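You operate a simulated robot arm through the tools that you are given. There is no shell and no other tool. Be economical: measure what you need, move in short steps, check, and stop when the job is done.

You run a simulated robot arm. Do the job below in one go: nothing can be reset, and whatever is moved stays where it is left.

## Task
Fit the earth strap at 2.5 N m and measure it on ohms.
Fine: swing it home, one run on its screw; driver and probe back in their holders, meter off. Set down upright: torque driver, red probe.
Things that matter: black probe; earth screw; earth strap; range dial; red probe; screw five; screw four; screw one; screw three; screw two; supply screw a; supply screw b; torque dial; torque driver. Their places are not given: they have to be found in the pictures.

It is judged by the outcome, as a careful person would: the job done as asked, and still so three seconds after it is handed in. It fails if anything else is knocked over, pushed out of place, dropped, spilled or broken.

## Robot
A 6-joint arm with a two-finger parallel gripper, fixed in place. Base frame: the origin is at the foot of the arm, x ahead of it, y to its left, z up; the work surface is at about z = 1. Readings come in cm, degrees, newtons and seconds.
With the tool pointing down near the work surface it reaches from about 12 to 50 cm from the base axis. Its first joint turns from -72.0 to 72.0 degrees. Payload 0.65 kg.
The tool frame sits at the grasp point between the pads (the TCP): z along the fingers, y along the line on which they close. The tips reach 2.5 cm beyond it. The gripper opens to 7.6 cm. The fingers are 1.8 cm wide and 1 cm thick; the gripper's body (3.6 by 7.8 cm) begins 4.5 cm behind the TCP.
Orientation is that of the tool frame in the base frame, as a unit quaternion [x, y, z, w]. With the fingers straight down and closing along the base's y, the tool's x points along the base's -x, its y along +y and its z along -z.

## Interface
- The arm moves only by the tool jog_arm. Its arguments are lists of equal length, an entry for each row: "turn": the turn, a rotation vector about the tool's x, y, z in units of 45 degrees (1.0 is 45 degrees), a list of three; "dp": the shift along the tool's x, y, z in units of 150 mm (1.0 is 150 mm), a list of three; "fingers": the finger opening in mm, from 0 to 76. In form: {"turn": [[rx, ry, rz], ...], "dp": [[x, y, z], ...], "fingers": [fingers, ...]}. A call has 1 to 10 rows; each row is the pose to reach, as a shift and turn from the pose commanded when the call began, along the tool's axes at that moment. A call with a number of a shift or a turn outside -1 to 1 is refused whole. Each row takes 0.2 s and may step no farther than 5 cm and 8.6 degrees from the row before; otherwise, or with a gripper value out of range, the whole call is refused. A pose out of reach is approached as far as the arm can. The call stops where the force on the tool passes 90 N (or 10 N more than at its start, if that is more) or the arm is blocked; 0.2 s more then pass. The fingers move at their own pace (about 10.8 cm/s each) and stop on an object; they squeeze with about 38 N. The grip force told is the motor's: it shows also when the fingers shut on nothing. Time passes only in rows, and 0.2 s behind the last, so rows that repeat a pose let the fingers close. The reply holds the time, the measured pose of the TCP, the force on the tool along the base axes, the opening and the grip force, in the units named above and with some noise, with the torque about the TCP (base axes, N m) and any sound that the robot's microphone picked up, and new pictures: "show" is both (left out), scene, wrist or none.
- Cameras (640 x 400 px; columns grow to the right, rows downward): "scene" is fixed at [7.34, 29.08, 41.01]; the picture's right is [-0.56, -0.83, 0.00], its down [-0.42, 0.28, -0.86] and it looks along [0.71, -0.48, -0.51] (base axes); focal length 214 px, centre (320, 200). "wrist" rides on the gripper at [5.8, 1.1, -8.1] in the tool frame; the picture's right is [-0.18, 0.98, 0.00], its down [-0.75, -0.14, -0.64] and it looks along [-0.63, -0.12, 0.77] (tool axes); focal length 243 px, centre (320, 200).
- locate(camera, pixels): for up to 12 pixels [column, row] of the newest picture of that camera ("zoom" is the newest enlarged one), the place [x, y, z] in the base frame of the surface seen there, good to about 0.2 cm. The clock stands still meanwhile.
- close_up(camera, box): a new picture of the part [left, top, right, bottom] of that camera's present view, enlarged. The clock stands still meanwhile.
- job_done(): hands the job in; it is judged then, once.

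Work in short steps. Measure before you move; look again where a grasp or a placing could have gone wrong, and mend it. You have 80 turns and 200 pictures in all, those below and enlarged ones among them. Open the gripper and draw the arm clear of the work before you hand the job in, unless the task says otherwise; then end with one line.

The tools are called after "Call:" as name(argument=value, ...) on one line, values as JSON. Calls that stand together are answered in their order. jog_arm: Moves the arm, as the interface text tells. Its arguments: {"type":"object","properties":{"turn":{"type":"array"},"dp":{"type":"array"},"fingers":{"type":"array"},"show":{"type":"string","enum":["both","scene","wrist","none"]}},"required":["turn","dp","fingers"]} The other tools are called the same way: locate (camera, pixels) gives the place of the surface under pixels of a picture; close_up (camera, box) takes an enlarged picture of a part of a camera's view; job_done () hands the job in.

At the start:

```text
clock: 0.0
position: [21.98, 9.83, 34.56]
orientation: [0.0, 1.0, 0.001, 0.001]
contact_force: [0.4, 0.8, 0.3]
moment: [-0.01, 0.0, 0.03]
finger_gap: 7.6
finger_force: 0.1
```

scene: 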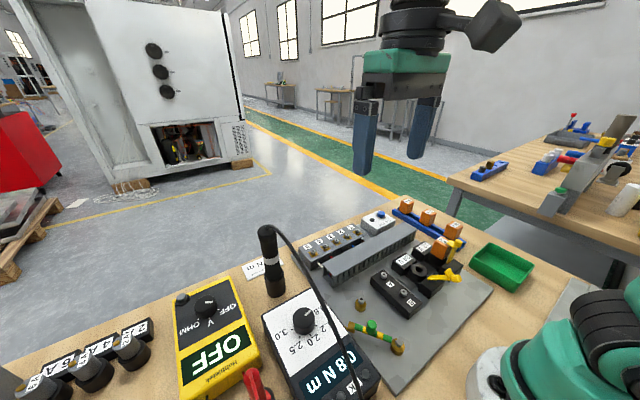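
wrist: 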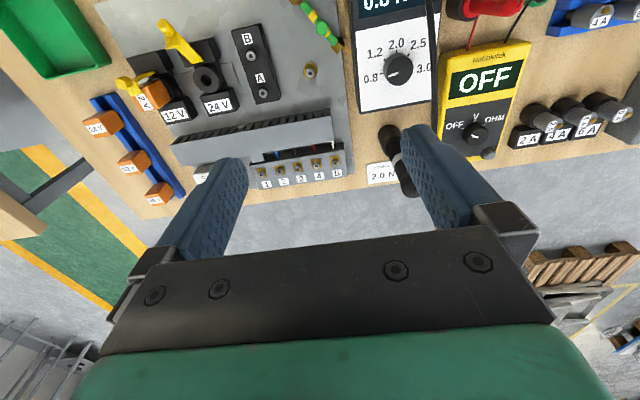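

The pictures show the panel (grey plate), the torque driver in its stand at scene (268,260), the torque unit, and the yellow meter. I enlarge the relevant parts first.

Call:
close_up(camera="scene", box=[240, 200, 500, 400])

Call:
close_up(camera="scene", box=[150, 220, 390, 400])

Call:
close_up(camera="wrist", box=[80, 0, 360, 200])

Call:
close_up(camera="wrist", box=[340, 0, 640, 200])

```text
2.00 times, centred on (370, 300) of scene
```

zoom: 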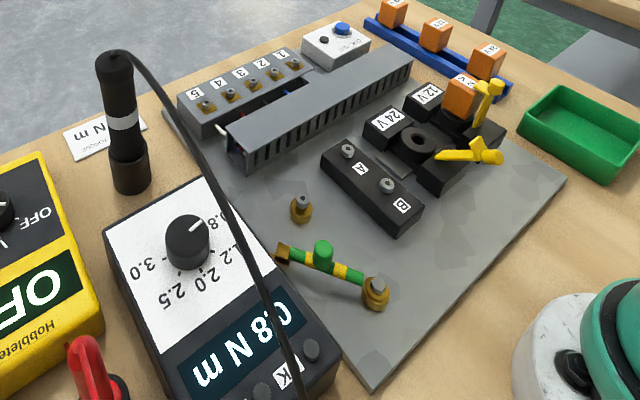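

```text
2.22 times, centred on (270, 310) of scene
```

zoom: 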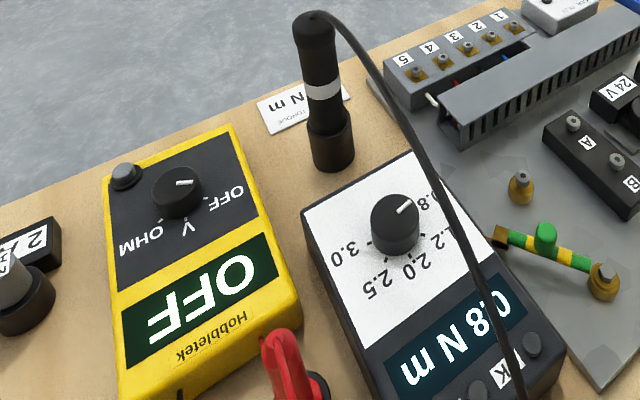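

```text
2.00 times, centred on (220, 100) of wrist
```

zoom: 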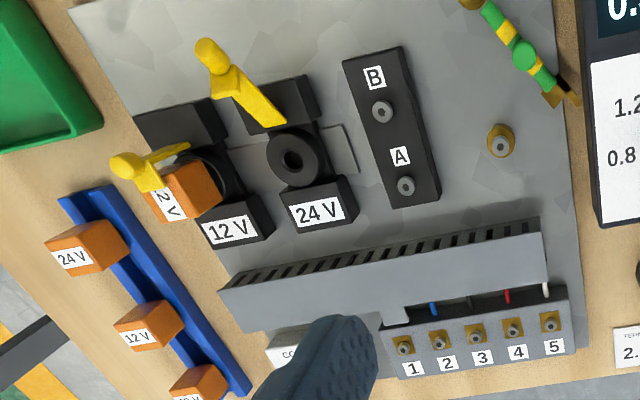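

```text
2.00 times, centred on (490, 100) of wrist
```

zoom: 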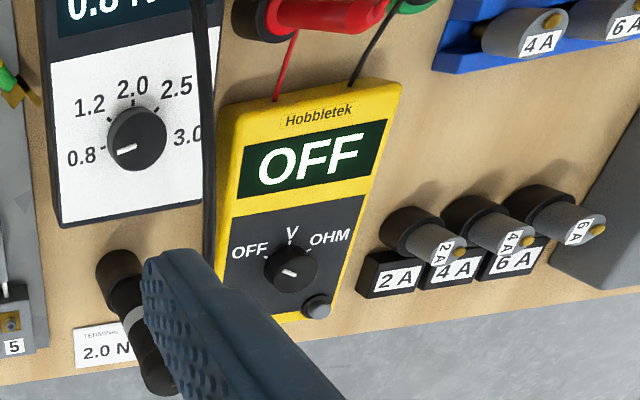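

I locate the main points in the wrist zoom and scene pictures.

Call:
locate(camera="scene", pixels=[[268, 232], [274, 290], [305, 314], [360, 303], [361, 308], [355, 327], [371, 328], [397, 346], [208, 302], [252, 388], [330, 345], [410, 300]])

Call:
locate(camera="wrist", pixels=[[310, 71], [357, 47], [340, 27], [320, 5], [399, 69], [475, 132], [392, 133], [490, 5], [545, 5], [270, 56], [283, 93], [487, 155]])

```text
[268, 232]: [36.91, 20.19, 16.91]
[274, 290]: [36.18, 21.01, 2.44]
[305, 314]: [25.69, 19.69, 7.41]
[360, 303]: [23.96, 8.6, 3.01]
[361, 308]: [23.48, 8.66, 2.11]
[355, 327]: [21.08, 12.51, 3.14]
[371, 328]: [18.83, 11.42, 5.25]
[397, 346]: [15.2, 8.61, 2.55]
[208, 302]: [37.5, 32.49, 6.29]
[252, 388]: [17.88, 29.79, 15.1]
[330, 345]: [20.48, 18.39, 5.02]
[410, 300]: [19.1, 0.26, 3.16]
```

```text
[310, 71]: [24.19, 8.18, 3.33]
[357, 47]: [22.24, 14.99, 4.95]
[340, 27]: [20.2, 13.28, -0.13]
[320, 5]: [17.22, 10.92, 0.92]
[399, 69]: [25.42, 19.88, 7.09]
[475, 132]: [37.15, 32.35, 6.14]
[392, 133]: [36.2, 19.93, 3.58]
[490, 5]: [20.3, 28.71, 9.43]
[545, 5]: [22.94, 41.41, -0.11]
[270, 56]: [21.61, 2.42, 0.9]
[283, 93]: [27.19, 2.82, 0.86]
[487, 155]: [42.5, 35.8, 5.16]
```

Driver is at about (36.3, 20.3), torque dial (25.5, 19.8, 7.2), range dial (37.3, 32.4, 6.2), earth screw about (24, 8.5). I move back and left to see the probes.

Call:
jog_arm(turn=[[0, 0, 0], [0, 0, 0], [0, 0, 0], [0, 0, 0]], dp=[[0.13, 0.25, 0], [0.26, 0.5, 0], [0.4, 0.75, 0], [0.53, 1.0, 0]], fingers=[76, 76, 76, 76])

```text
clock: 1.0
position: [14.16, 24.96, 34.56]
orientation: [0.001, 1.0, 0.001, 0.001]
contact_force: [0.0, -0.6, 0.4]
moment: [0.02, 0.01, -0.02]
finger_gap: 7.57
finger_force: 0.0
```

scene: 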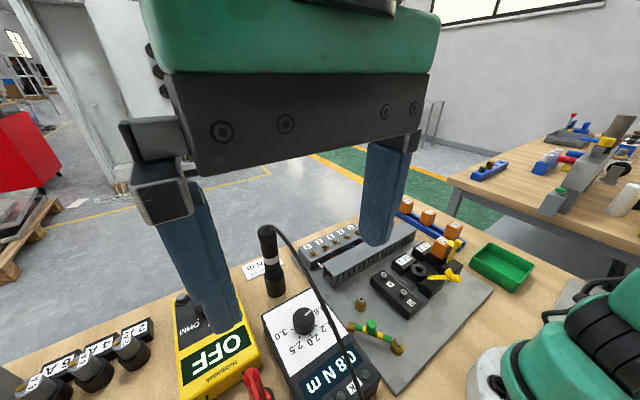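
wrist: 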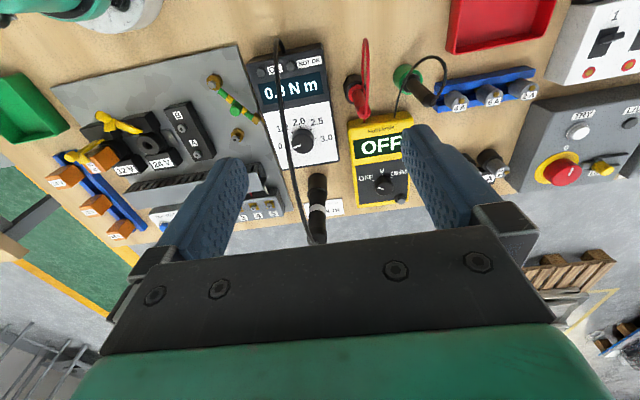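

Call:
close_up(camera="wrist", box=[300, 10, 500, 140])

Call:
close_up(camera="wrist", box=[160, 50, 350, 170])

Call:
locate(camera="wrist", pixels=[[236, 133], [240, 138], [255, 117], [233, 107], [214, 81], [303, 141], [355, 108], [364, 50], [402, 78], [427, 95], [385, 184], [318, 185]])

```text
3.08 times, centred on (400, 75) of wrist
```

zoom: 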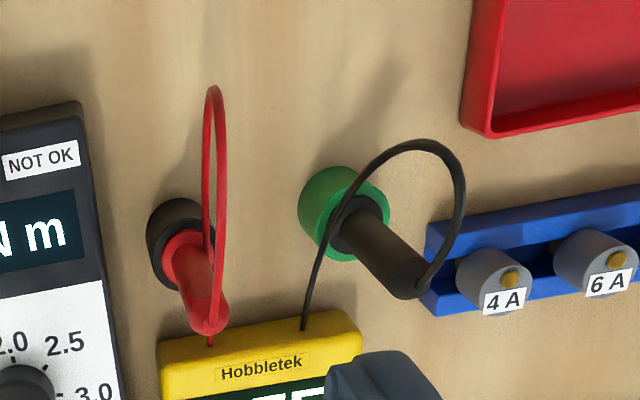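

```text
3.33 times, centred on (255, 110) of wrist
```

zoom: 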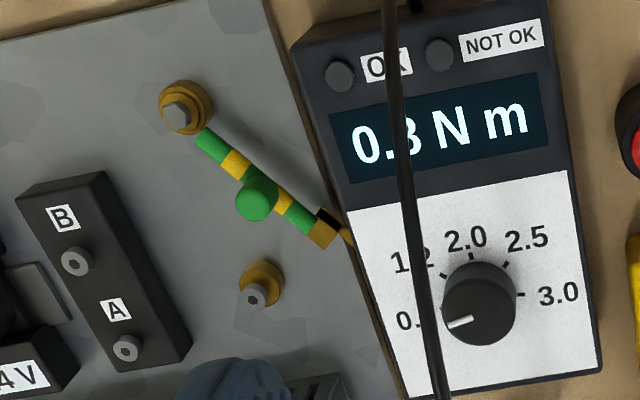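

```text
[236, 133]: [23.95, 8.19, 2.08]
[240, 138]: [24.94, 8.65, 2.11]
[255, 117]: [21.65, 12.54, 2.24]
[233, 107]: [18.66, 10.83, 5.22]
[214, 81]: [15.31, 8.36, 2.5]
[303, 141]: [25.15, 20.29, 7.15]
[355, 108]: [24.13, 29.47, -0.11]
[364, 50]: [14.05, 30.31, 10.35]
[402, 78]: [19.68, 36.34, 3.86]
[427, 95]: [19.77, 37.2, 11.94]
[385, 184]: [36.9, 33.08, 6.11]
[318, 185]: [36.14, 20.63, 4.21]
```

The black probe sits in a green socket (earth reference), red probe in its black holder. I locate finer points on the zoom.

Call:
locate(camera="zoom", pixels=[[180, 112], [190, 95], [262, 190], [256, 200], [325, 225], [346, 240], [330, 215], [254, 295], [265, 270], [246, 290], [275, 300], [262, 310]])

Call:
locate(camera="zoom", pixels=[[480, 285], [480, 315], [455, 322], [375, 230], [590, 355], [400, 385], [520, 215], [465, 250], [510, 260], [526, 294], [515, 310], [480, 340]])

```text
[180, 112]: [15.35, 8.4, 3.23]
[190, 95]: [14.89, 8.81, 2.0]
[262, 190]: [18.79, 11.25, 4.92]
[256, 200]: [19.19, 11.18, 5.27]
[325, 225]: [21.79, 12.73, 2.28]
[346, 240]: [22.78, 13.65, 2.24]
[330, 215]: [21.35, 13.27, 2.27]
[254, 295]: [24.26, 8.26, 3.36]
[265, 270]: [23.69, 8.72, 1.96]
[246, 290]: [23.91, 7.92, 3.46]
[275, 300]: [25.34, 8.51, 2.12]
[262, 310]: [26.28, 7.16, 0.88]
```

```text
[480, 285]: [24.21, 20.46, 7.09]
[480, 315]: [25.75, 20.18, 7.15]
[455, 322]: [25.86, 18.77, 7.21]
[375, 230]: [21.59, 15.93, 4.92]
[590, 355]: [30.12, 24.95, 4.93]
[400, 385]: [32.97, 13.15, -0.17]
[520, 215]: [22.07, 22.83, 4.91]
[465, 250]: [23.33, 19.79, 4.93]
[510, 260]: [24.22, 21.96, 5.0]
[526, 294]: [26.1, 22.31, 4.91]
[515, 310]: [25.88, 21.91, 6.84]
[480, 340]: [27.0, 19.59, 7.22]
```

I enlarge the dials tightly to read angles from the current view.

Call:
close_up(camera="wrist", box=[265, 105, 345, 165])

Call:
locate(camera="zoom", pixels=[[320, 200], [300, 200], [340, 200]])

Call:
close_up(camera="scene", box=[275, 290, 355, 340])

```text
6.67 times, centred on (305, 135) of wrist
```

zoom: 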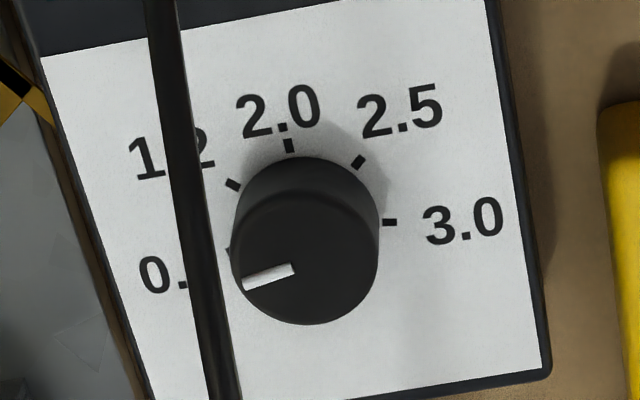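

```text
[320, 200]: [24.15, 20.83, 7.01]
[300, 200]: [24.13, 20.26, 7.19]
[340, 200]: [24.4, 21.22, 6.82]
```

```text
8.00 times, centred on (315, 315) of scene
```

zoom: 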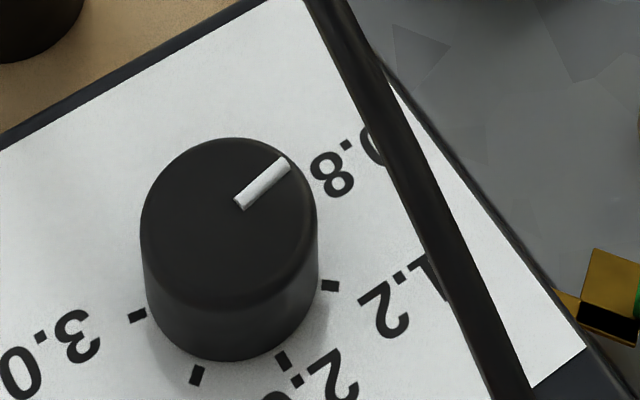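

Locating ticks, pointer ends and dial edges in this zoom.

Call:
locate(camera="zoom", pixels=[[137, 316], [197, 375], [283, 358], [330, 286], [243, 202], [284, 167], [230, 222], [150, 222], [308, 222], [228, 146], [228, 298], [40, 140]])

Call:
close_up(camera="scene", box=[230, 215, 310, 300])

```text
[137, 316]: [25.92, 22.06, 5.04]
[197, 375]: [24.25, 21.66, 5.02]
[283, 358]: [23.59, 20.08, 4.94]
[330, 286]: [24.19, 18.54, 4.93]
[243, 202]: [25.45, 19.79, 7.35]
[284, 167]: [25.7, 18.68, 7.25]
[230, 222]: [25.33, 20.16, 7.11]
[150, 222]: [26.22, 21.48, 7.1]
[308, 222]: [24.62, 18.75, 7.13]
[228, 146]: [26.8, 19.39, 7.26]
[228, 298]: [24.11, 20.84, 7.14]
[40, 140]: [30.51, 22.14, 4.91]
```

```text
4.71 times, centred on (270, 258) of scene
```

zoom: 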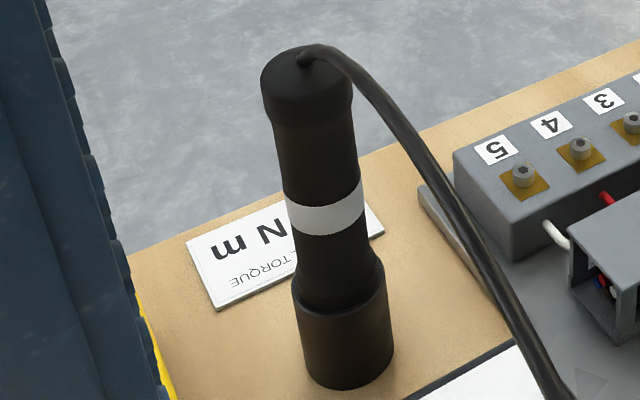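

I check where the cable runs relative to the dial.

Call:
locate(camera="scene", pixels=[[290, 243], [305, 262], [318, 290], [328, 310], [340, 335], [350, 360], [357, 380]])

Call:
locate(camera="wrist", pixels=[[281, 60], [283, 90], [286, 120], [290, 150], [295, 190], [300, 220], [318, 240], [318, 205], [313, 180]])

```text
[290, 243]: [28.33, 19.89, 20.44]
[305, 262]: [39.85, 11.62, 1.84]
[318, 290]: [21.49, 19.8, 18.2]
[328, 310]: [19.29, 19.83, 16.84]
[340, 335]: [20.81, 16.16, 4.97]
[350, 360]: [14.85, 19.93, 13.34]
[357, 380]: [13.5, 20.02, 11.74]
```

```text
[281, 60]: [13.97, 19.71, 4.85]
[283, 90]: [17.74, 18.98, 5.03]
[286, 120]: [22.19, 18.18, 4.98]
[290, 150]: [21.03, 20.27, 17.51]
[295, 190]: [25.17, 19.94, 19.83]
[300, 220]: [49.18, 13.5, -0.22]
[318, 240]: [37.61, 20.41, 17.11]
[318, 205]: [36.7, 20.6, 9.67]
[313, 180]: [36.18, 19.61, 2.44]
```

The cable arcs at z ≈ 17–20 over y≈20. I go above the torque dial at (25.45, 20.15), pre-turning the gripper backward so that the −151° dial turn (0.8→2.5, clockwise from above) fits in the wrist range.

Call:
jog_arm(turn=[[0, 0, -0.166], [0, 0, -0.332], [0, 0, -0.498], [0, 0, -0.664], [0, 0, -0.83]], dp=[[-0.151, -0.064, 0.2], [-0.301, -0.128, 0.4], [-0.452, -0.193, 0.6], [-0.602, -0.257, 0.8], [-0.753, -0.321, 1.0]], fingers=[60, 60, 60, 60, 60])

```text
clock: 2.2
position: [25.42, 19.99, 19.48]
orientation: [-0.321, 0.947, 0.001, 0.002]
contact_force: [-0.3, -1.1, -0.5]
moment: [-0.02, 0.07, 0.04]
finger_gap: 6.0
finger_force: 0.0
```

scene: 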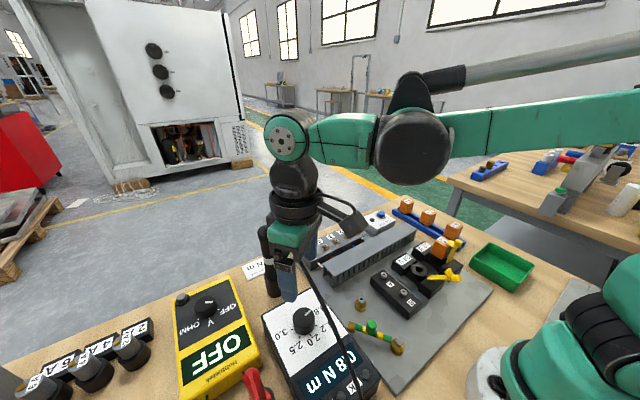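
wrist: 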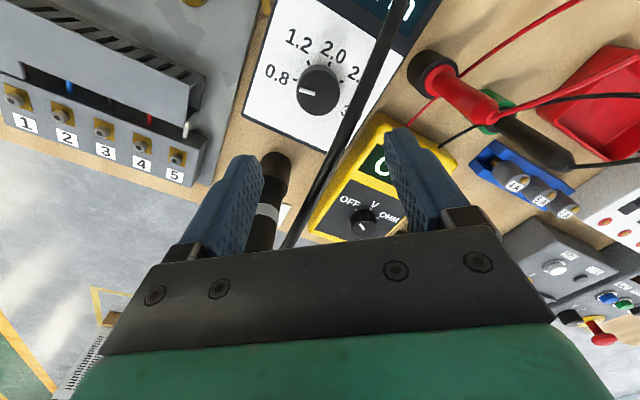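

No contact, cable unaffected. I turn the remaining 38° back and come down to z ≈ 10.5.

Call:
jog_arm(turn=[[0, 0, -0.166], [0, 0, -0.332], [0, 0, -0.498], [0, 0, -0.664], [0, 0, -0.83]], dp=[[0, 0.0, 0.12], [0, 0, 0.24], [0, 0, 0.36], [0, 0, 0.48], [0, 0, 0.6]], fingers=[50, 50, 50, 50, 50])

```text
clock: 3.4
position: [25.44, 20.17, 10.63]
orientation: [-0.608, 0.794, -0.001, 0.001]
contact_force: [0.2, 0.7, -0.2]
moment: [0.0, -0.01, -0.03]
finger_gap: 5.02
finger_force: 0.1
```

scene: 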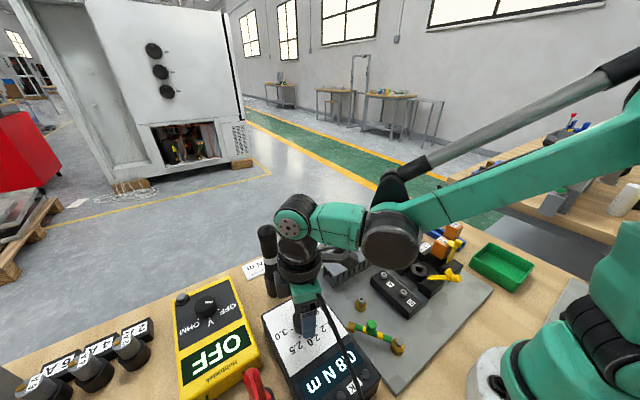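
wrist: 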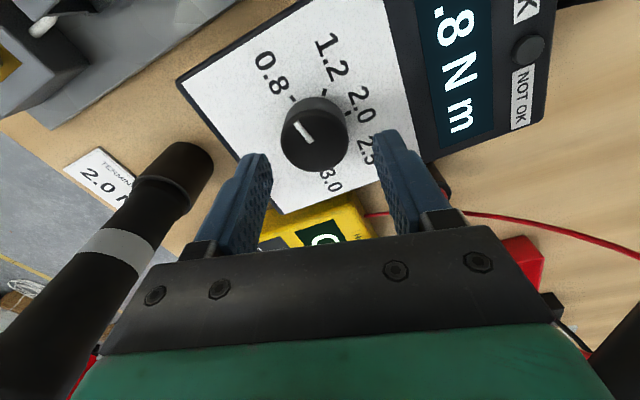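

Dial lies between the fingers at wrist (315,135). I descend to z ≈ 7.9 and close.

Call:
jog_arm(turn=[[0, 0, 0], [0, 0, 0], [0, 0, 0], [0, 0, 0], [0, 0, 0]], dp=[[0, 0, 0.09], [0, 0, 0.182], [0, 0, 0.182], [0, 0, 0.182], [0, 0, 0.182]], fingers=[50, 50, 25, 25, 25])

```text
clock: 4.6
position: [25.46, 20.1, 7.76]
orientation: [-0.607, 0.795, -0.001, 0.002]
contact_force: [19.1, -5.7, 4.6]
moment: [-0.08, -0.62, 0.04]
finger_gap: 4.08
finger_force: 9.8
```

scene: 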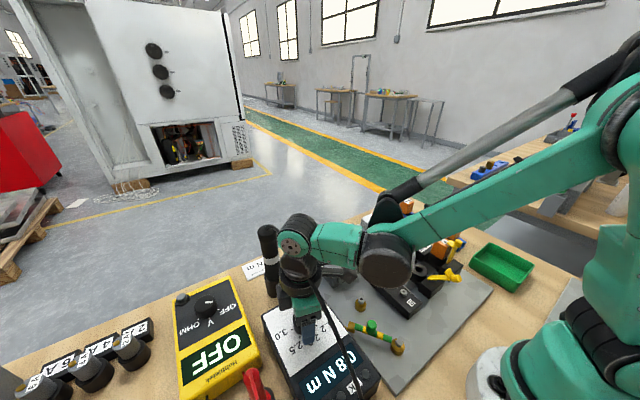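
wrist: 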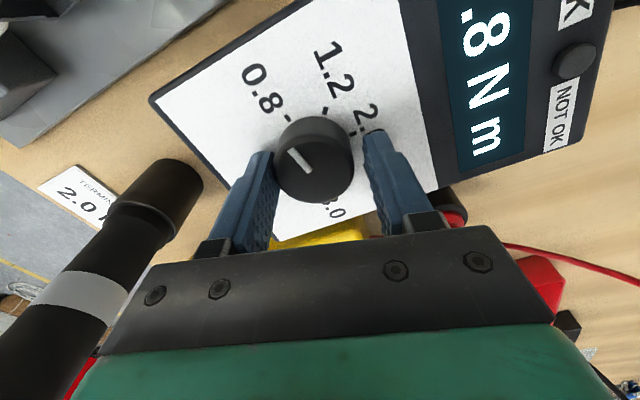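

The left finger reached the dial first; I open, shift 0.45 cm toward it and close again.

Call:
jog_arm(turn=[[0, 0, 0], [0, 0, 0], [0, 0, 0], [0, 0, 0], [0, 0, 0]], dp=[[0, 0, 0], [0, -0.03, 0], [0, -0.03, 0], [0, -0.03, 0], [0, -0.03, 0]], fingers=[48, 48, 24, 24, 24])

```text
clock: 5.8
position: [25.62, 20.18, 7.81]
orientation: [-0.608, 0.794, 0.002, -0.001]
contact_force: [-32.9, 6.1, -7.8]
moment: [0.21, 0.76, 0.0]
finger_gap: 3.52
finger_force: 45.2
```

scene: 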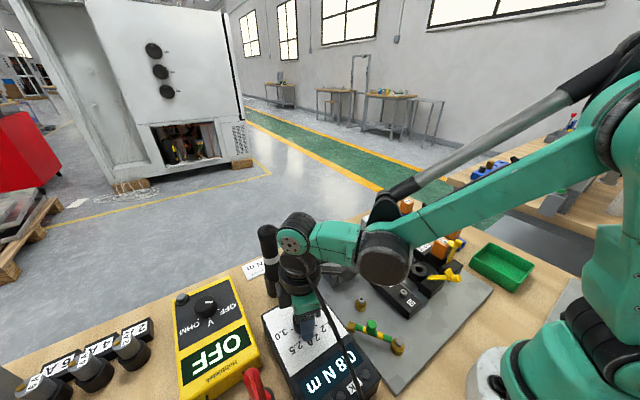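
wrist: 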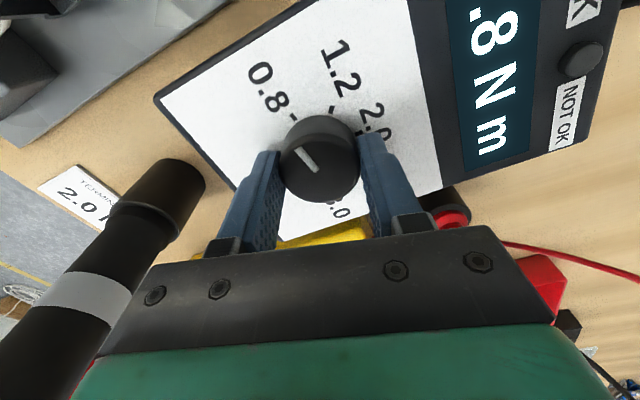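

Gripped (gap 3.5) but commanded 0.27 cm too far; I shift back and begin the clockwise turn.

Call:
jog_arm(turn=[[0, 0, 0], [0, 0, 0.19], [0, 0, 0.38], [0, 0, 0.57], [0, 0, 0.76], [0, 0, 0.95]], dp=[[0, 0.02, 0], [0, 0.02, 0], [0, 0.02, 0], [0, 0.02, 0], [0, 0.02, 0], [0, 0.02, 0]], fingers=[24, 24, 24, 24, 24, 24])

```text
clock: 7.2
position: [25.75, 19.96, 7.93]
orientation: [-0.273, 0.962, -0.001, 0.002]
contact_force: [26.0, -7.9, 16.1]
moment: [-0.12, -1.14, 0.04]
finger_gap: 3.51
finger_force: 45.0
```

scene: 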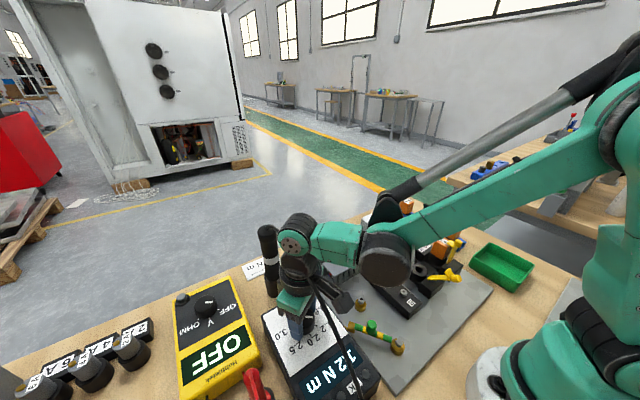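
wrist: 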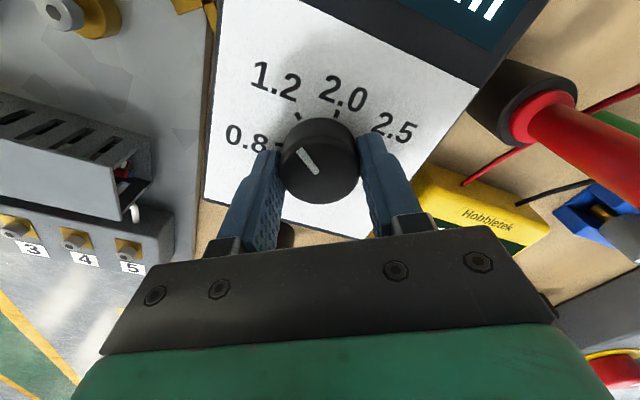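

The display shows 1.2, so the dial follows. Continue turning with a slight re-centering.

Call:
jog_arm(turn=[[0, 0, 0.19], [0, 0, 0.38], [0, 0, 0.57], [0, 0, 0.76], [0, 0, 0.95]], dp=[[-0.006, -0.012, 0], [-0.006, -0.012, 0], [-0.006, -0.012, 0], [-0.006, -0.012, 0], [-0.006, -0.012, 0]], fingers=[24, 24, 24, 24, 24], show="wrist")

```text
clock: 8.4
position: [25.8, 20.05, 7.75]
orientation: [0.095, 0.995, 0.002, -0.001]
contact_force: [-3.0, 6.0, 21.3]
moment: [0.06, 0.02, -0.01]
finger_gap: 3.49
finger_force: 44.7
```

wrist: 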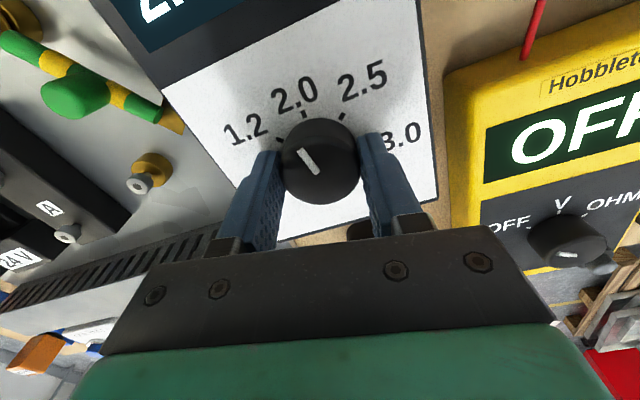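

Turned 85.5°; about 65° remain. Next 42.75°.

Call:
jog_arm(turn=[[0, 0, 0.19], [0, 0, 0.38], [0, 0, 0.57], [0, 0, 0.76], [0, 0, 0.95]], dp=[[0, 0, 0], [0, 0, 0], [0, 0, 0], [0, 0, 0], [0, 0, 0]], fingers=[24, 24, 24, 24, 24], show="wrist")

```text
clock: 9.6
position: [25.71, 20.02, 7.69]
orientation: [0.451, 0.893, 0.003, -0.001]
contact_force: [-14.7, 25.0, -10.0]
moment: [0.2, 0.18, 0.03]
finger_gap: 3.52
finger_force: 44.7
```

wrist: 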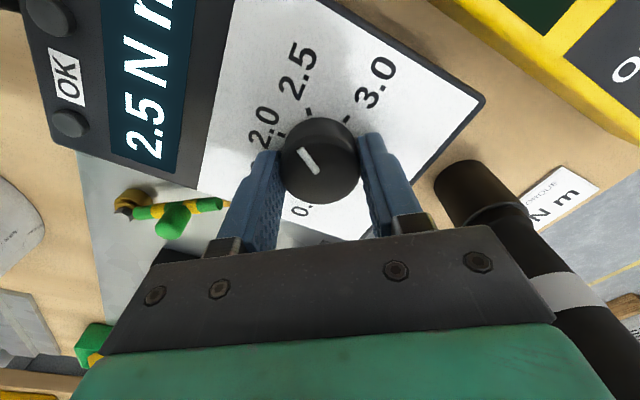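

Display reads 2.5; I turn the last 22° to sit on the mark, then release.

Call:
jog_arm(turn=[[0, 0, 0.17], [0, 0, 0.34], [0, 0, 0.5], [0, 0, 0.5], [0, 0, 0.5], [0, 0, 0.5], [0, 0, 0.5]], dp=[[0, 0, 0], [0, 0, 0], [0, 0, 0], [0, 0, 0], [0, 0, 0], [0, 0, -0.2], [0, 0, -0.4]], fingers=[24, 24, 24, 52, 52, 52, 52])

```text
clock: 11.2
position: [25.6, 19.85, 13.75]
orientation: [0.615, 0.788, 0.002, 0.0]
contact_force: [-0.3, 0.1, 0.3]
moment: [0.01, -0.03, 0.0]
finger_gap: 5.2
finger_force: 0.1
```

scene: 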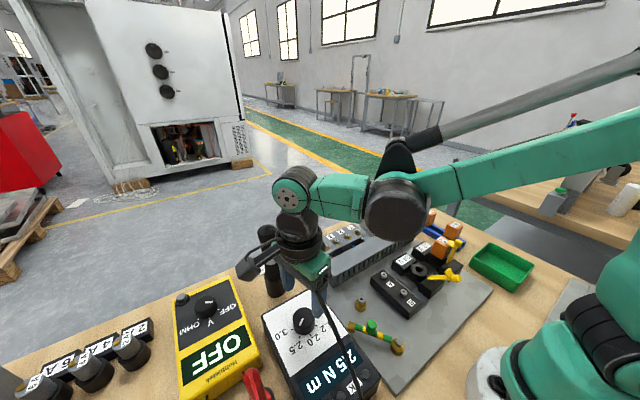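
wrist: 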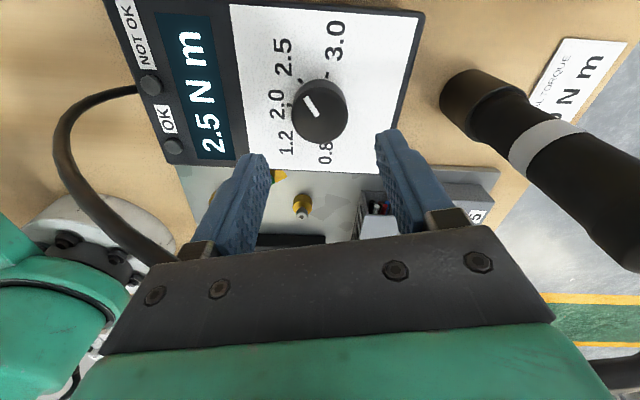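

Torque is set to 2.5. Now I move above the strap's green knob at about (18.9, 11.2), turning the fingers to close along the strap.

Call:
jog_arm(turn=[[0, 0, -0.16], [0, 0, -0.32], [0, 0, -0.489]], dp=[[-0.15, -0.19, 0.05], [-0.3, -0.38, 0.1], [-0.45, -0.572, 0.2]], fingers=[40, 30, 30])

```text
clock: 12.0
position: [19.05, 11.24, 10.83]
orientation: [0.453, 0.891, 0.001, 0.001]
contact_force: [-0.3, -0.4, -0.6]
moment: [0.01, -0.02, 0.0]
finger_gap: 3.0
finger_force: 0.1
```

scene: 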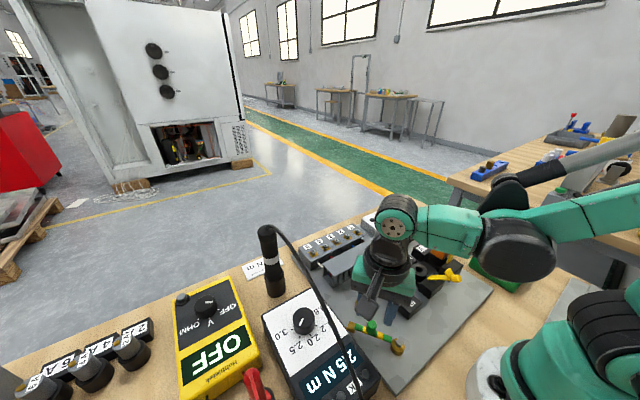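
wrist: 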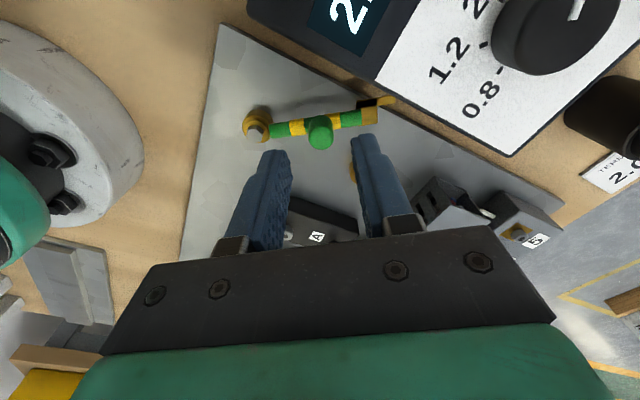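

Call:
close_up(camera="wrist", box=[230, 80, 410, 190])

Call:
locate(camera="wrist", pixels=[[320, 140], [312, 140], [328, 140], [320, 120], [261, 132], [373, 108], [392, 100], [352, 172]])

Call:
close_up(camera="scene", box=[330, 290, 430, 370])

```text
3.56 times, centred on (320, 135) of wrist
```

zoom: 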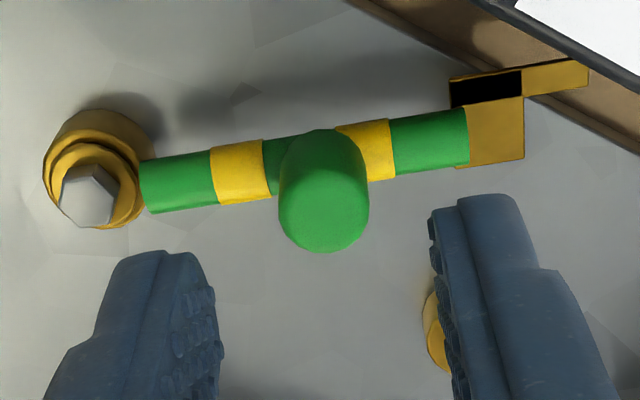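

```text
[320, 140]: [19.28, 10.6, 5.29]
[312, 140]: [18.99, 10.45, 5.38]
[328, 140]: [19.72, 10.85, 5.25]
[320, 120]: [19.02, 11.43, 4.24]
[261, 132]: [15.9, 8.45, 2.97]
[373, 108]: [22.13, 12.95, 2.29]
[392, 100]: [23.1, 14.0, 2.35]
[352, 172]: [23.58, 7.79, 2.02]
```

```text
5.00 times, centred on (380, 330) of scene
```

zoom: 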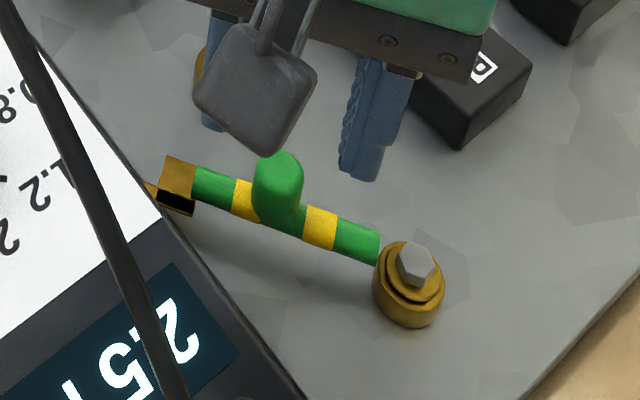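

Knob axis is about (19.1, 11.0), top z 5.3. I descend to TCP z 5.7 and close on it.

Call:
jog_arm(turn=[[0, 0, 0], [0, 0, 0], [0, 0, 0], [0, 0, 0], [0, 0, 0]], dp=[[-0.015, -0.007, 0.17], [-0.015, -0.007, 0.342], [-0.015, -0.007, 0.342], [-0.015, -0.007, 0.342], [-0.015, -0.007, 0.342]], fingers=[30, 30, 5, 5, 5])

```text
clock: 12.7
position: [19.15, 11.12, 5.81]
orientation: [0.454, 0.891, -0.002, 0.0]
contact_force: [-3.1, -0.8, 77.3]
moment: [-0.18, -0.26, -0.18]
finger_gap: 2.62
finger_force: 13.3
stopped in row 3: the force on the tool passed its limit at 239 N (the readings are from after the stop); the commanded pose is now the measured one
```

scene: 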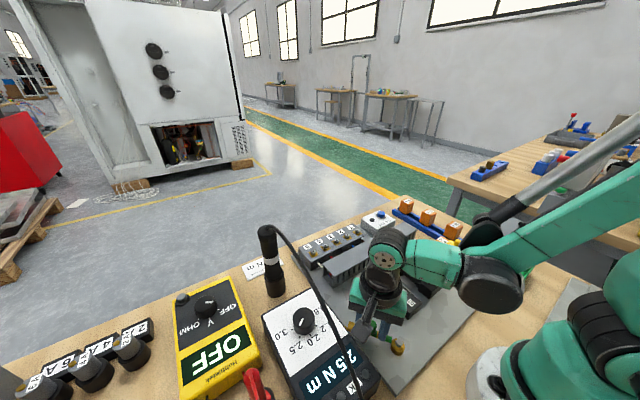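
wrist: 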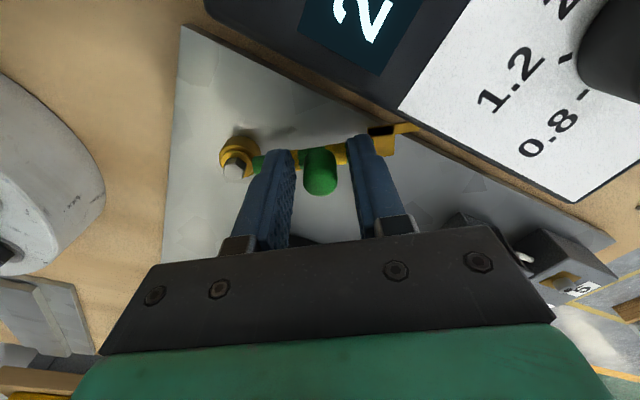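

The tips touched the strap; I raise 0.5 cm and close on the knob.

Call:
jog_arm(turn=[[0, 0, 0], [0, 0, 0], [0, 0, 0], [0, 0, 0]], dp=[[0, 0, -0.033], [0, 0, -0.033], [0, 0, -0.033], [0, 0, -0.033]], fingers=[30, 5, 5, 5])

Call:
close_up(camera="wrist", box=[200, 90, 440, 240])

```text
clock: 13.7
position: [19.0, 11.02, 6.31]
orientation: [0.454, 0.891, -0.002, 0.0]
contact_force: [-6.7, -5.0, -22.5]
moment: [-0.06, 0.2, 0.02]
finger_gap: 1.48
finger_force: 34.0
```

scene: 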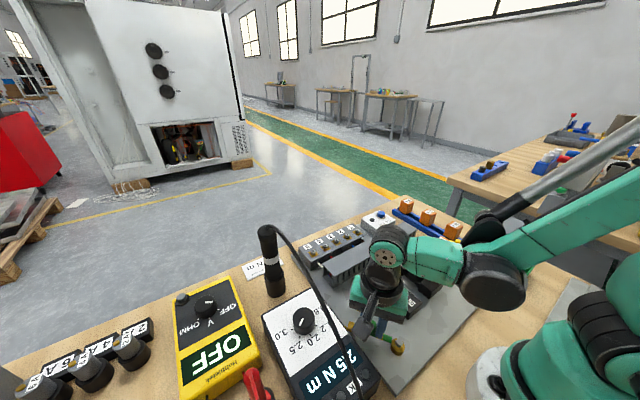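
wrist: 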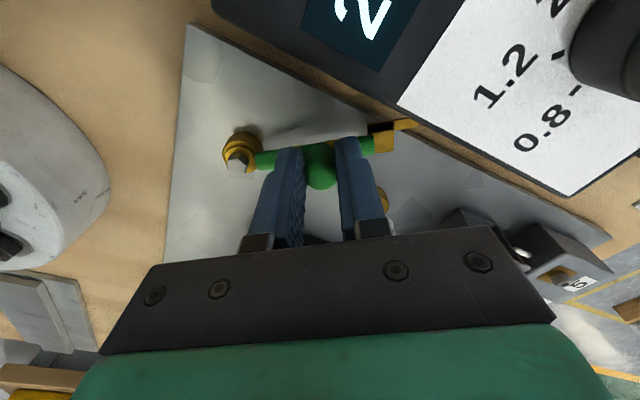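

```text
2.67 times, centred on (320, 165) of wrist
```

zoom: 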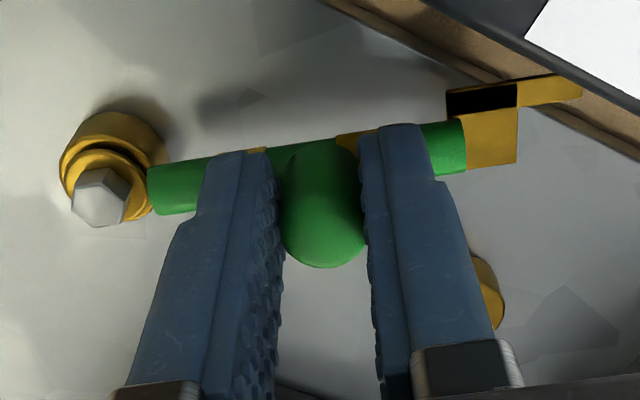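

Knob held (gap 1.48). I swing it along its arc about the pivot (15.2, 8.45) toward the earth screw, turning the gripper with it.

Call:
jog_arm(turn=[[0, 0, 0.1556], [0, 0, 0.311], [0, 0, 0.467], [0, 0, 0.622], [0, 0, 0.773], [0, 0, 0.773]], dp=[[-0.0378, -0.0035, 0], [-0.0749, -0.0115, 0], [-0.11, -0.024, 0], [-0.144, -0.041, 0], [-0.175, -0.061, 0], [-0.175, -0.061, 0]], fingers=[5, 5, 5, 5, 5, 5])

Call:
close_up(camera="wrist", box=[200, 90, 440, 240])

```text
clock: 15.1
position: [20.13, 8.43, 6.35]
orientation: [0.7, 0.714, 0.003, 0.002]
contact_force: [43.8, 2.5, -7.3]
moment: [-0.57, -1.05, 0.22]
finger_gap: 1.49
finger_force: 34.4
```

scene: 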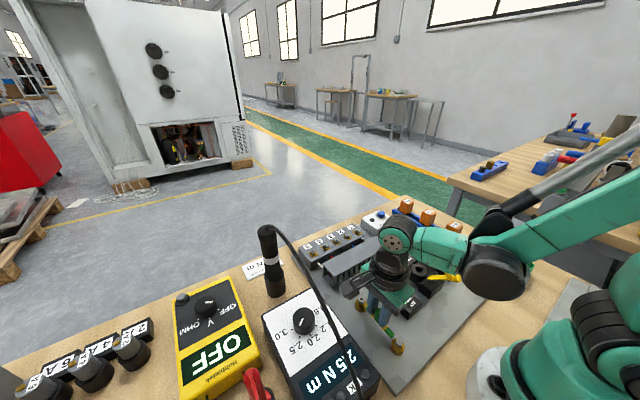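
wrist: 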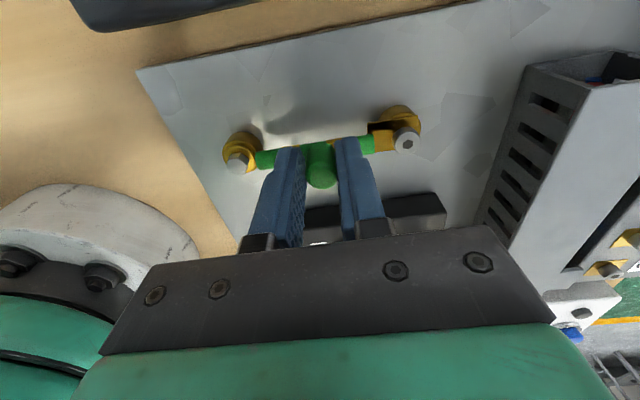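

```text
2.67 times, centred on (320, 165) of wrist
```

zoom: 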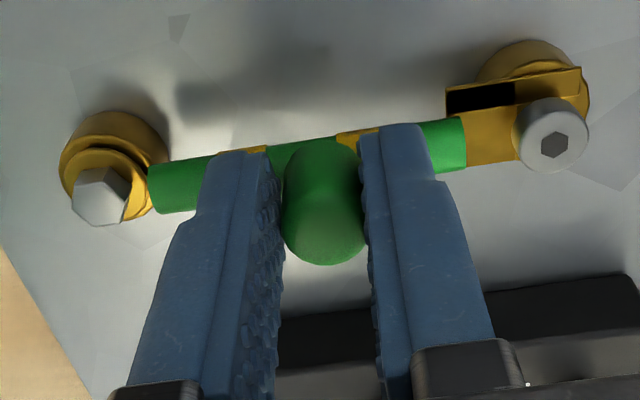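

The fork reaches the screw; the x force shows my pivot estimate was 0.25 cm off. I relax x and press a bit further to home it.

Call:
jog_arm(turn=[[0, 0, 0.03], [0, 0, 0.07], [0, 0, 0.07]], dp=[[-0.008, 0.018, 0], [-0.02, 0.018, 0], [-0.02, 0.018, 0]], fingers=[5, 5, 5], show="wrist")

Call:
close_up(camera="wrist", box=[200, 90, 440, 240])

```text
clock: 15.9
position: [20.15, 8.26, 6.27]
orientation: [0.718, 0.696, 0.001, -0.001]
contact_force: [10.6, 25.3, -0.8]
moment: [0.82, -0.26, 0.03]
finger_gap: 1.51
finger_force: 34.4
```

wrist: 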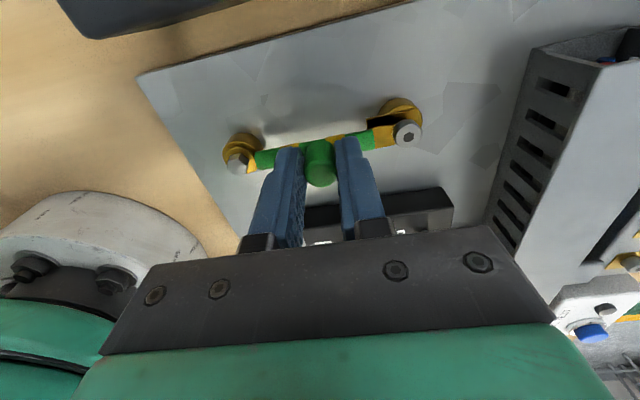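

```text
2.67 times, centred on (320, 165) of wrist
```

zoom: 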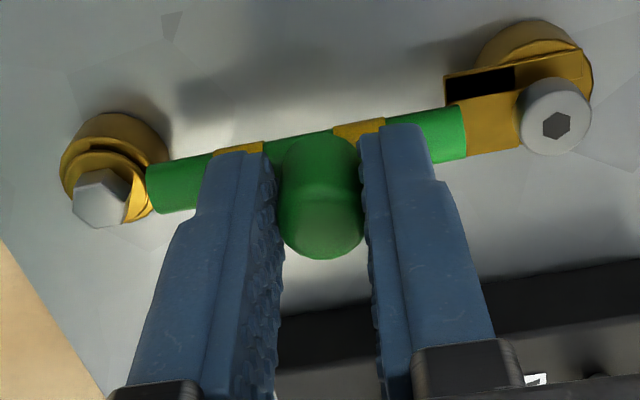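

It now resists at 25 N in y: the strap is against its stop. I open, lift and inspect.

Call:
jog_arm(turn=[[0, 0, 0.03], [0, 0, 0.03], [0, 0, 0.03], [0, 0, 0.0], [0, 0, 0.0]], dp=[[0.008, 0, 0], [0.008, 0, 0], [0.008, 0, -0.2], [0.1, 0, -0.5], [0.3, 0, -0.7]], fingers=[30, 30, 30, 30, 30])

Call:
close_up(camera="scene", box=[330, 280, 430, 370])

Call:
close_up(camera="wrist", box=[240, 60, 440, 200])

```text
clock: 17.1
position: [20.32, 12.67, 16.92]
orientation: [0.719, 0.695, 0.0, -0.001]
contact_force: [0.1, -1.0, 0.6]
moment: [0.03, -0.01, 0.01]
finger_gap: 2.99
finger_force: 0.2
```

scene: 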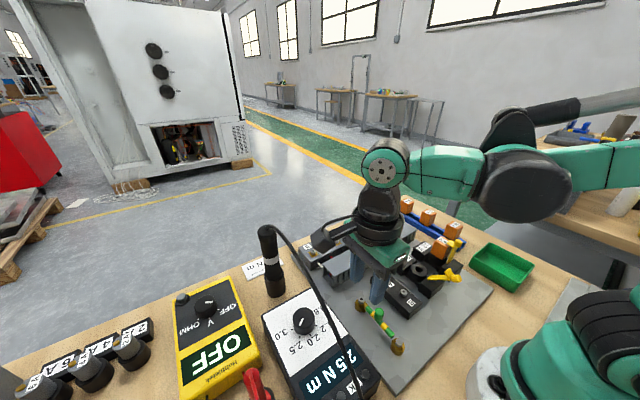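
wrist: 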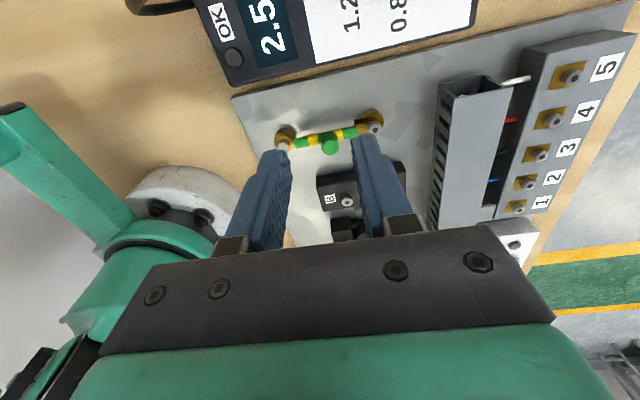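

```text
4.44 times, centred on (380, 325) of scene
```

zoom: 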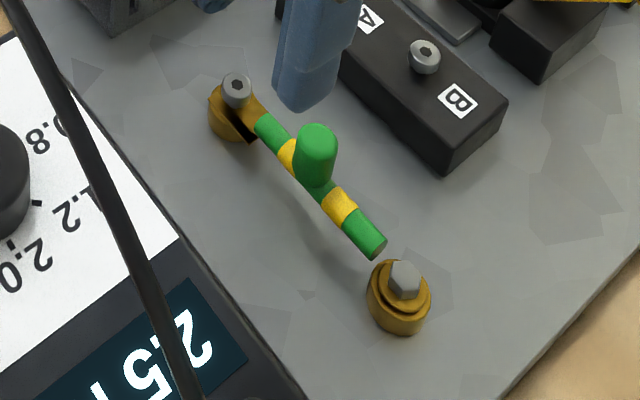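

```text
2.86 times, centred on (340, 130) of wrist
```

zoom: 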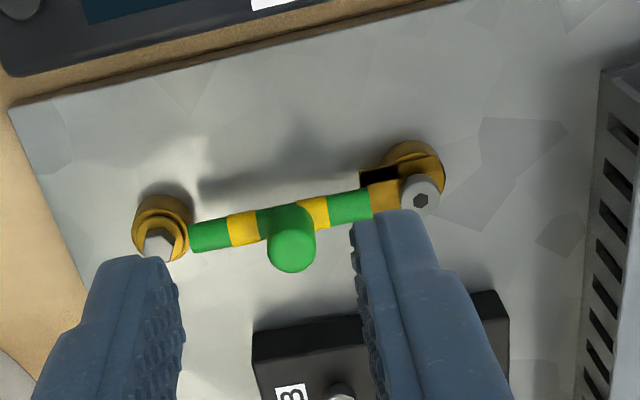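

The lug lies under the screw head. I locate the screw head and the driver from this view.

Call:
locate(camera="zoom", pixels=[[421, 199], [405, 195], [436, 195], [420, 182], [422, 212]])

Call:
locate(camera="scene", pixels=[[268, 229], [268, 250], [259, 255], [279, 253], [272, 272], [274, 284], [274, 296], [263, 275], [283, 273], [260, 237], [277, 235]])

Call:
close_up(camera="scene", box=[230, 215, 310, 305])

Call:
locate(camera="zoom", pixels=[[240, 60], [345, 205], [285, 210], [305, 75], [310, 210], [310, 250], [380, 270], [295, 300], [395, 300], [345, 320], [345, 380], [330, 150]])

```text
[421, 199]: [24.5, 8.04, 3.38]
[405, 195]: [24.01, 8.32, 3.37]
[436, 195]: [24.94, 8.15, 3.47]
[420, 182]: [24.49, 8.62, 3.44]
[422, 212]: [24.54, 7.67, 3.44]
```

```text
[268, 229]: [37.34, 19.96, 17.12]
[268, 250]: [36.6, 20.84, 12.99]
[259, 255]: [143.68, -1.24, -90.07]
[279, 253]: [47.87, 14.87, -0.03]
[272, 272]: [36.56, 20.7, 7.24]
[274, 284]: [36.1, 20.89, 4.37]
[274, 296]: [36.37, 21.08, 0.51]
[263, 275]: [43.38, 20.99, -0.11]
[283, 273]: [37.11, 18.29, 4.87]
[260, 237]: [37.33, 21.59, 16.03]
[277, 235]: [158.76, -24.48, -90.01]
```

```text
4.44 times, centred on (270, 260) of scene
```

zoom: 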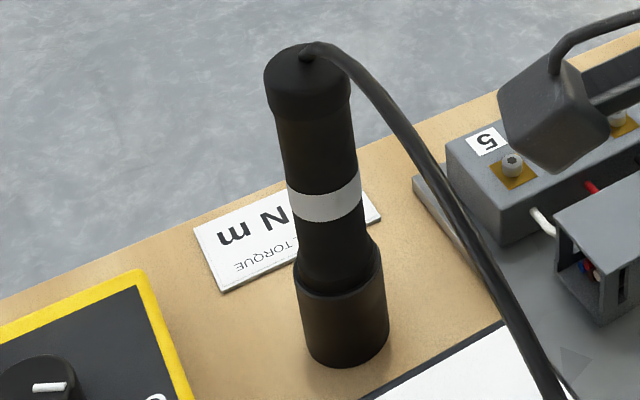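

```text
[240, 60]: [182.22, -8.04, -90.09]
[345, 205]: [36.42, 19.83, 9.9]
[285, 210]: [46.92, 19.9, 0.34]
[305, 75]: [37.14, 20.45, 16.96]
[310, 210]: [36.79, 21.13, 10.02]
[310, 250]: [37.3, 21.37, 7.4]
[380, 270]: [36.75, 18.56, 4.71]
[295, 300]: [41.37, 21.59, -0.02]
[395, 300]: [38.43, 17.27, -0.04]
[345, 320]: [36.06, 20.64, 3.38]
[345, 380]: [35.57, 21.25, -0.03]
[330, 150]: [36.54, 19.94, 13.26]
```

Screw head is at ≈(24.5, 8.15, 3.4). Driver axis is at ≈(37.3, 20.3), top z 17.2. I rise and move toward the driver.

Call:
jog_arm(turn=[[0, 0, 0], [0, 0, 0], [0, 0, 0], [0, 0, 0], [0, 0, 0]], dp=[[0, 0, -0.3], [0.13, 0.2, -0.5], [0.27, 0.45, -0.6], [0.41, 0.72, -0.6], [0.546, 1.0, -0.6]], fingers=[60, 60, 60, 60, 60])

```text
clock: 18.3
position: [35.54, 20.49, 25.9]
orientation: [0.719, 0.695, -0.001, 0.0]
contact_force: [-0.7, 0.1, 0.3]
moment: [0.0, 0.02, 0.0]
finger_gap: 5.99
finger_force: 0.1
```

scene: 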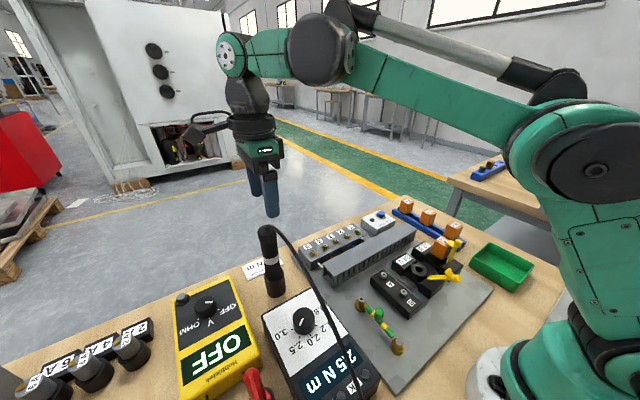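
wrist: 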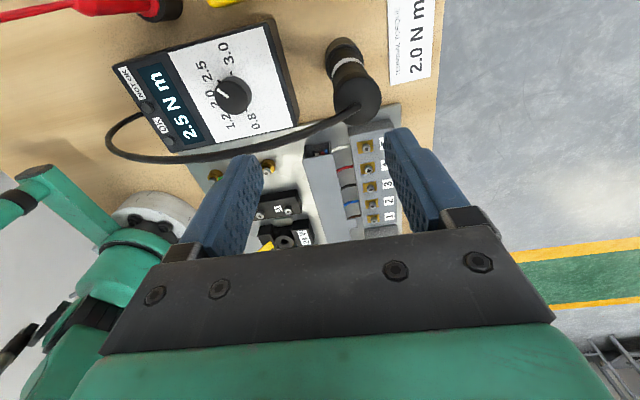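

I measure the driver cap seen at wrist (358,97).

Call:
close_up(camera="wrist", box=[310, 30, 400, 130])

Call:
locate(camera="wrist", pixels=[[358, 99], [339, 99], [377, 99], [358, 82], [358, 116], [350, 75], [349, 68], [339, 68], [360, 68], [340, 48]])

```text
4.00 times, centred on (355, 80) of wrist
```

zoom: 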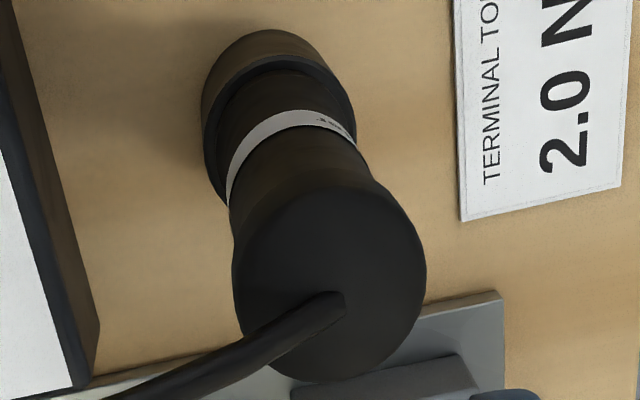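

```text
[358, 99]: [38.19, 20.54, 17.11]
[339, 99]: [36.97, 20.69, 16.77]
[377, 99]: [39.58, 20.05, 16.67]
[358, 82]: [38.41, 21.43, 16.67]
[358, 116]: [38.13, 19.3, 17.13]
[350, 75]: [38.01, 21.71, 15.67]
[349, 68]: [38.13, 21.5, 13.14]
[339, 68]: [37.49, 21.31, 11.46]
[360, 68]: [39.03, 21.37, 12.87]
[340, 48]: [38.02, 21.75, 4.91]
```

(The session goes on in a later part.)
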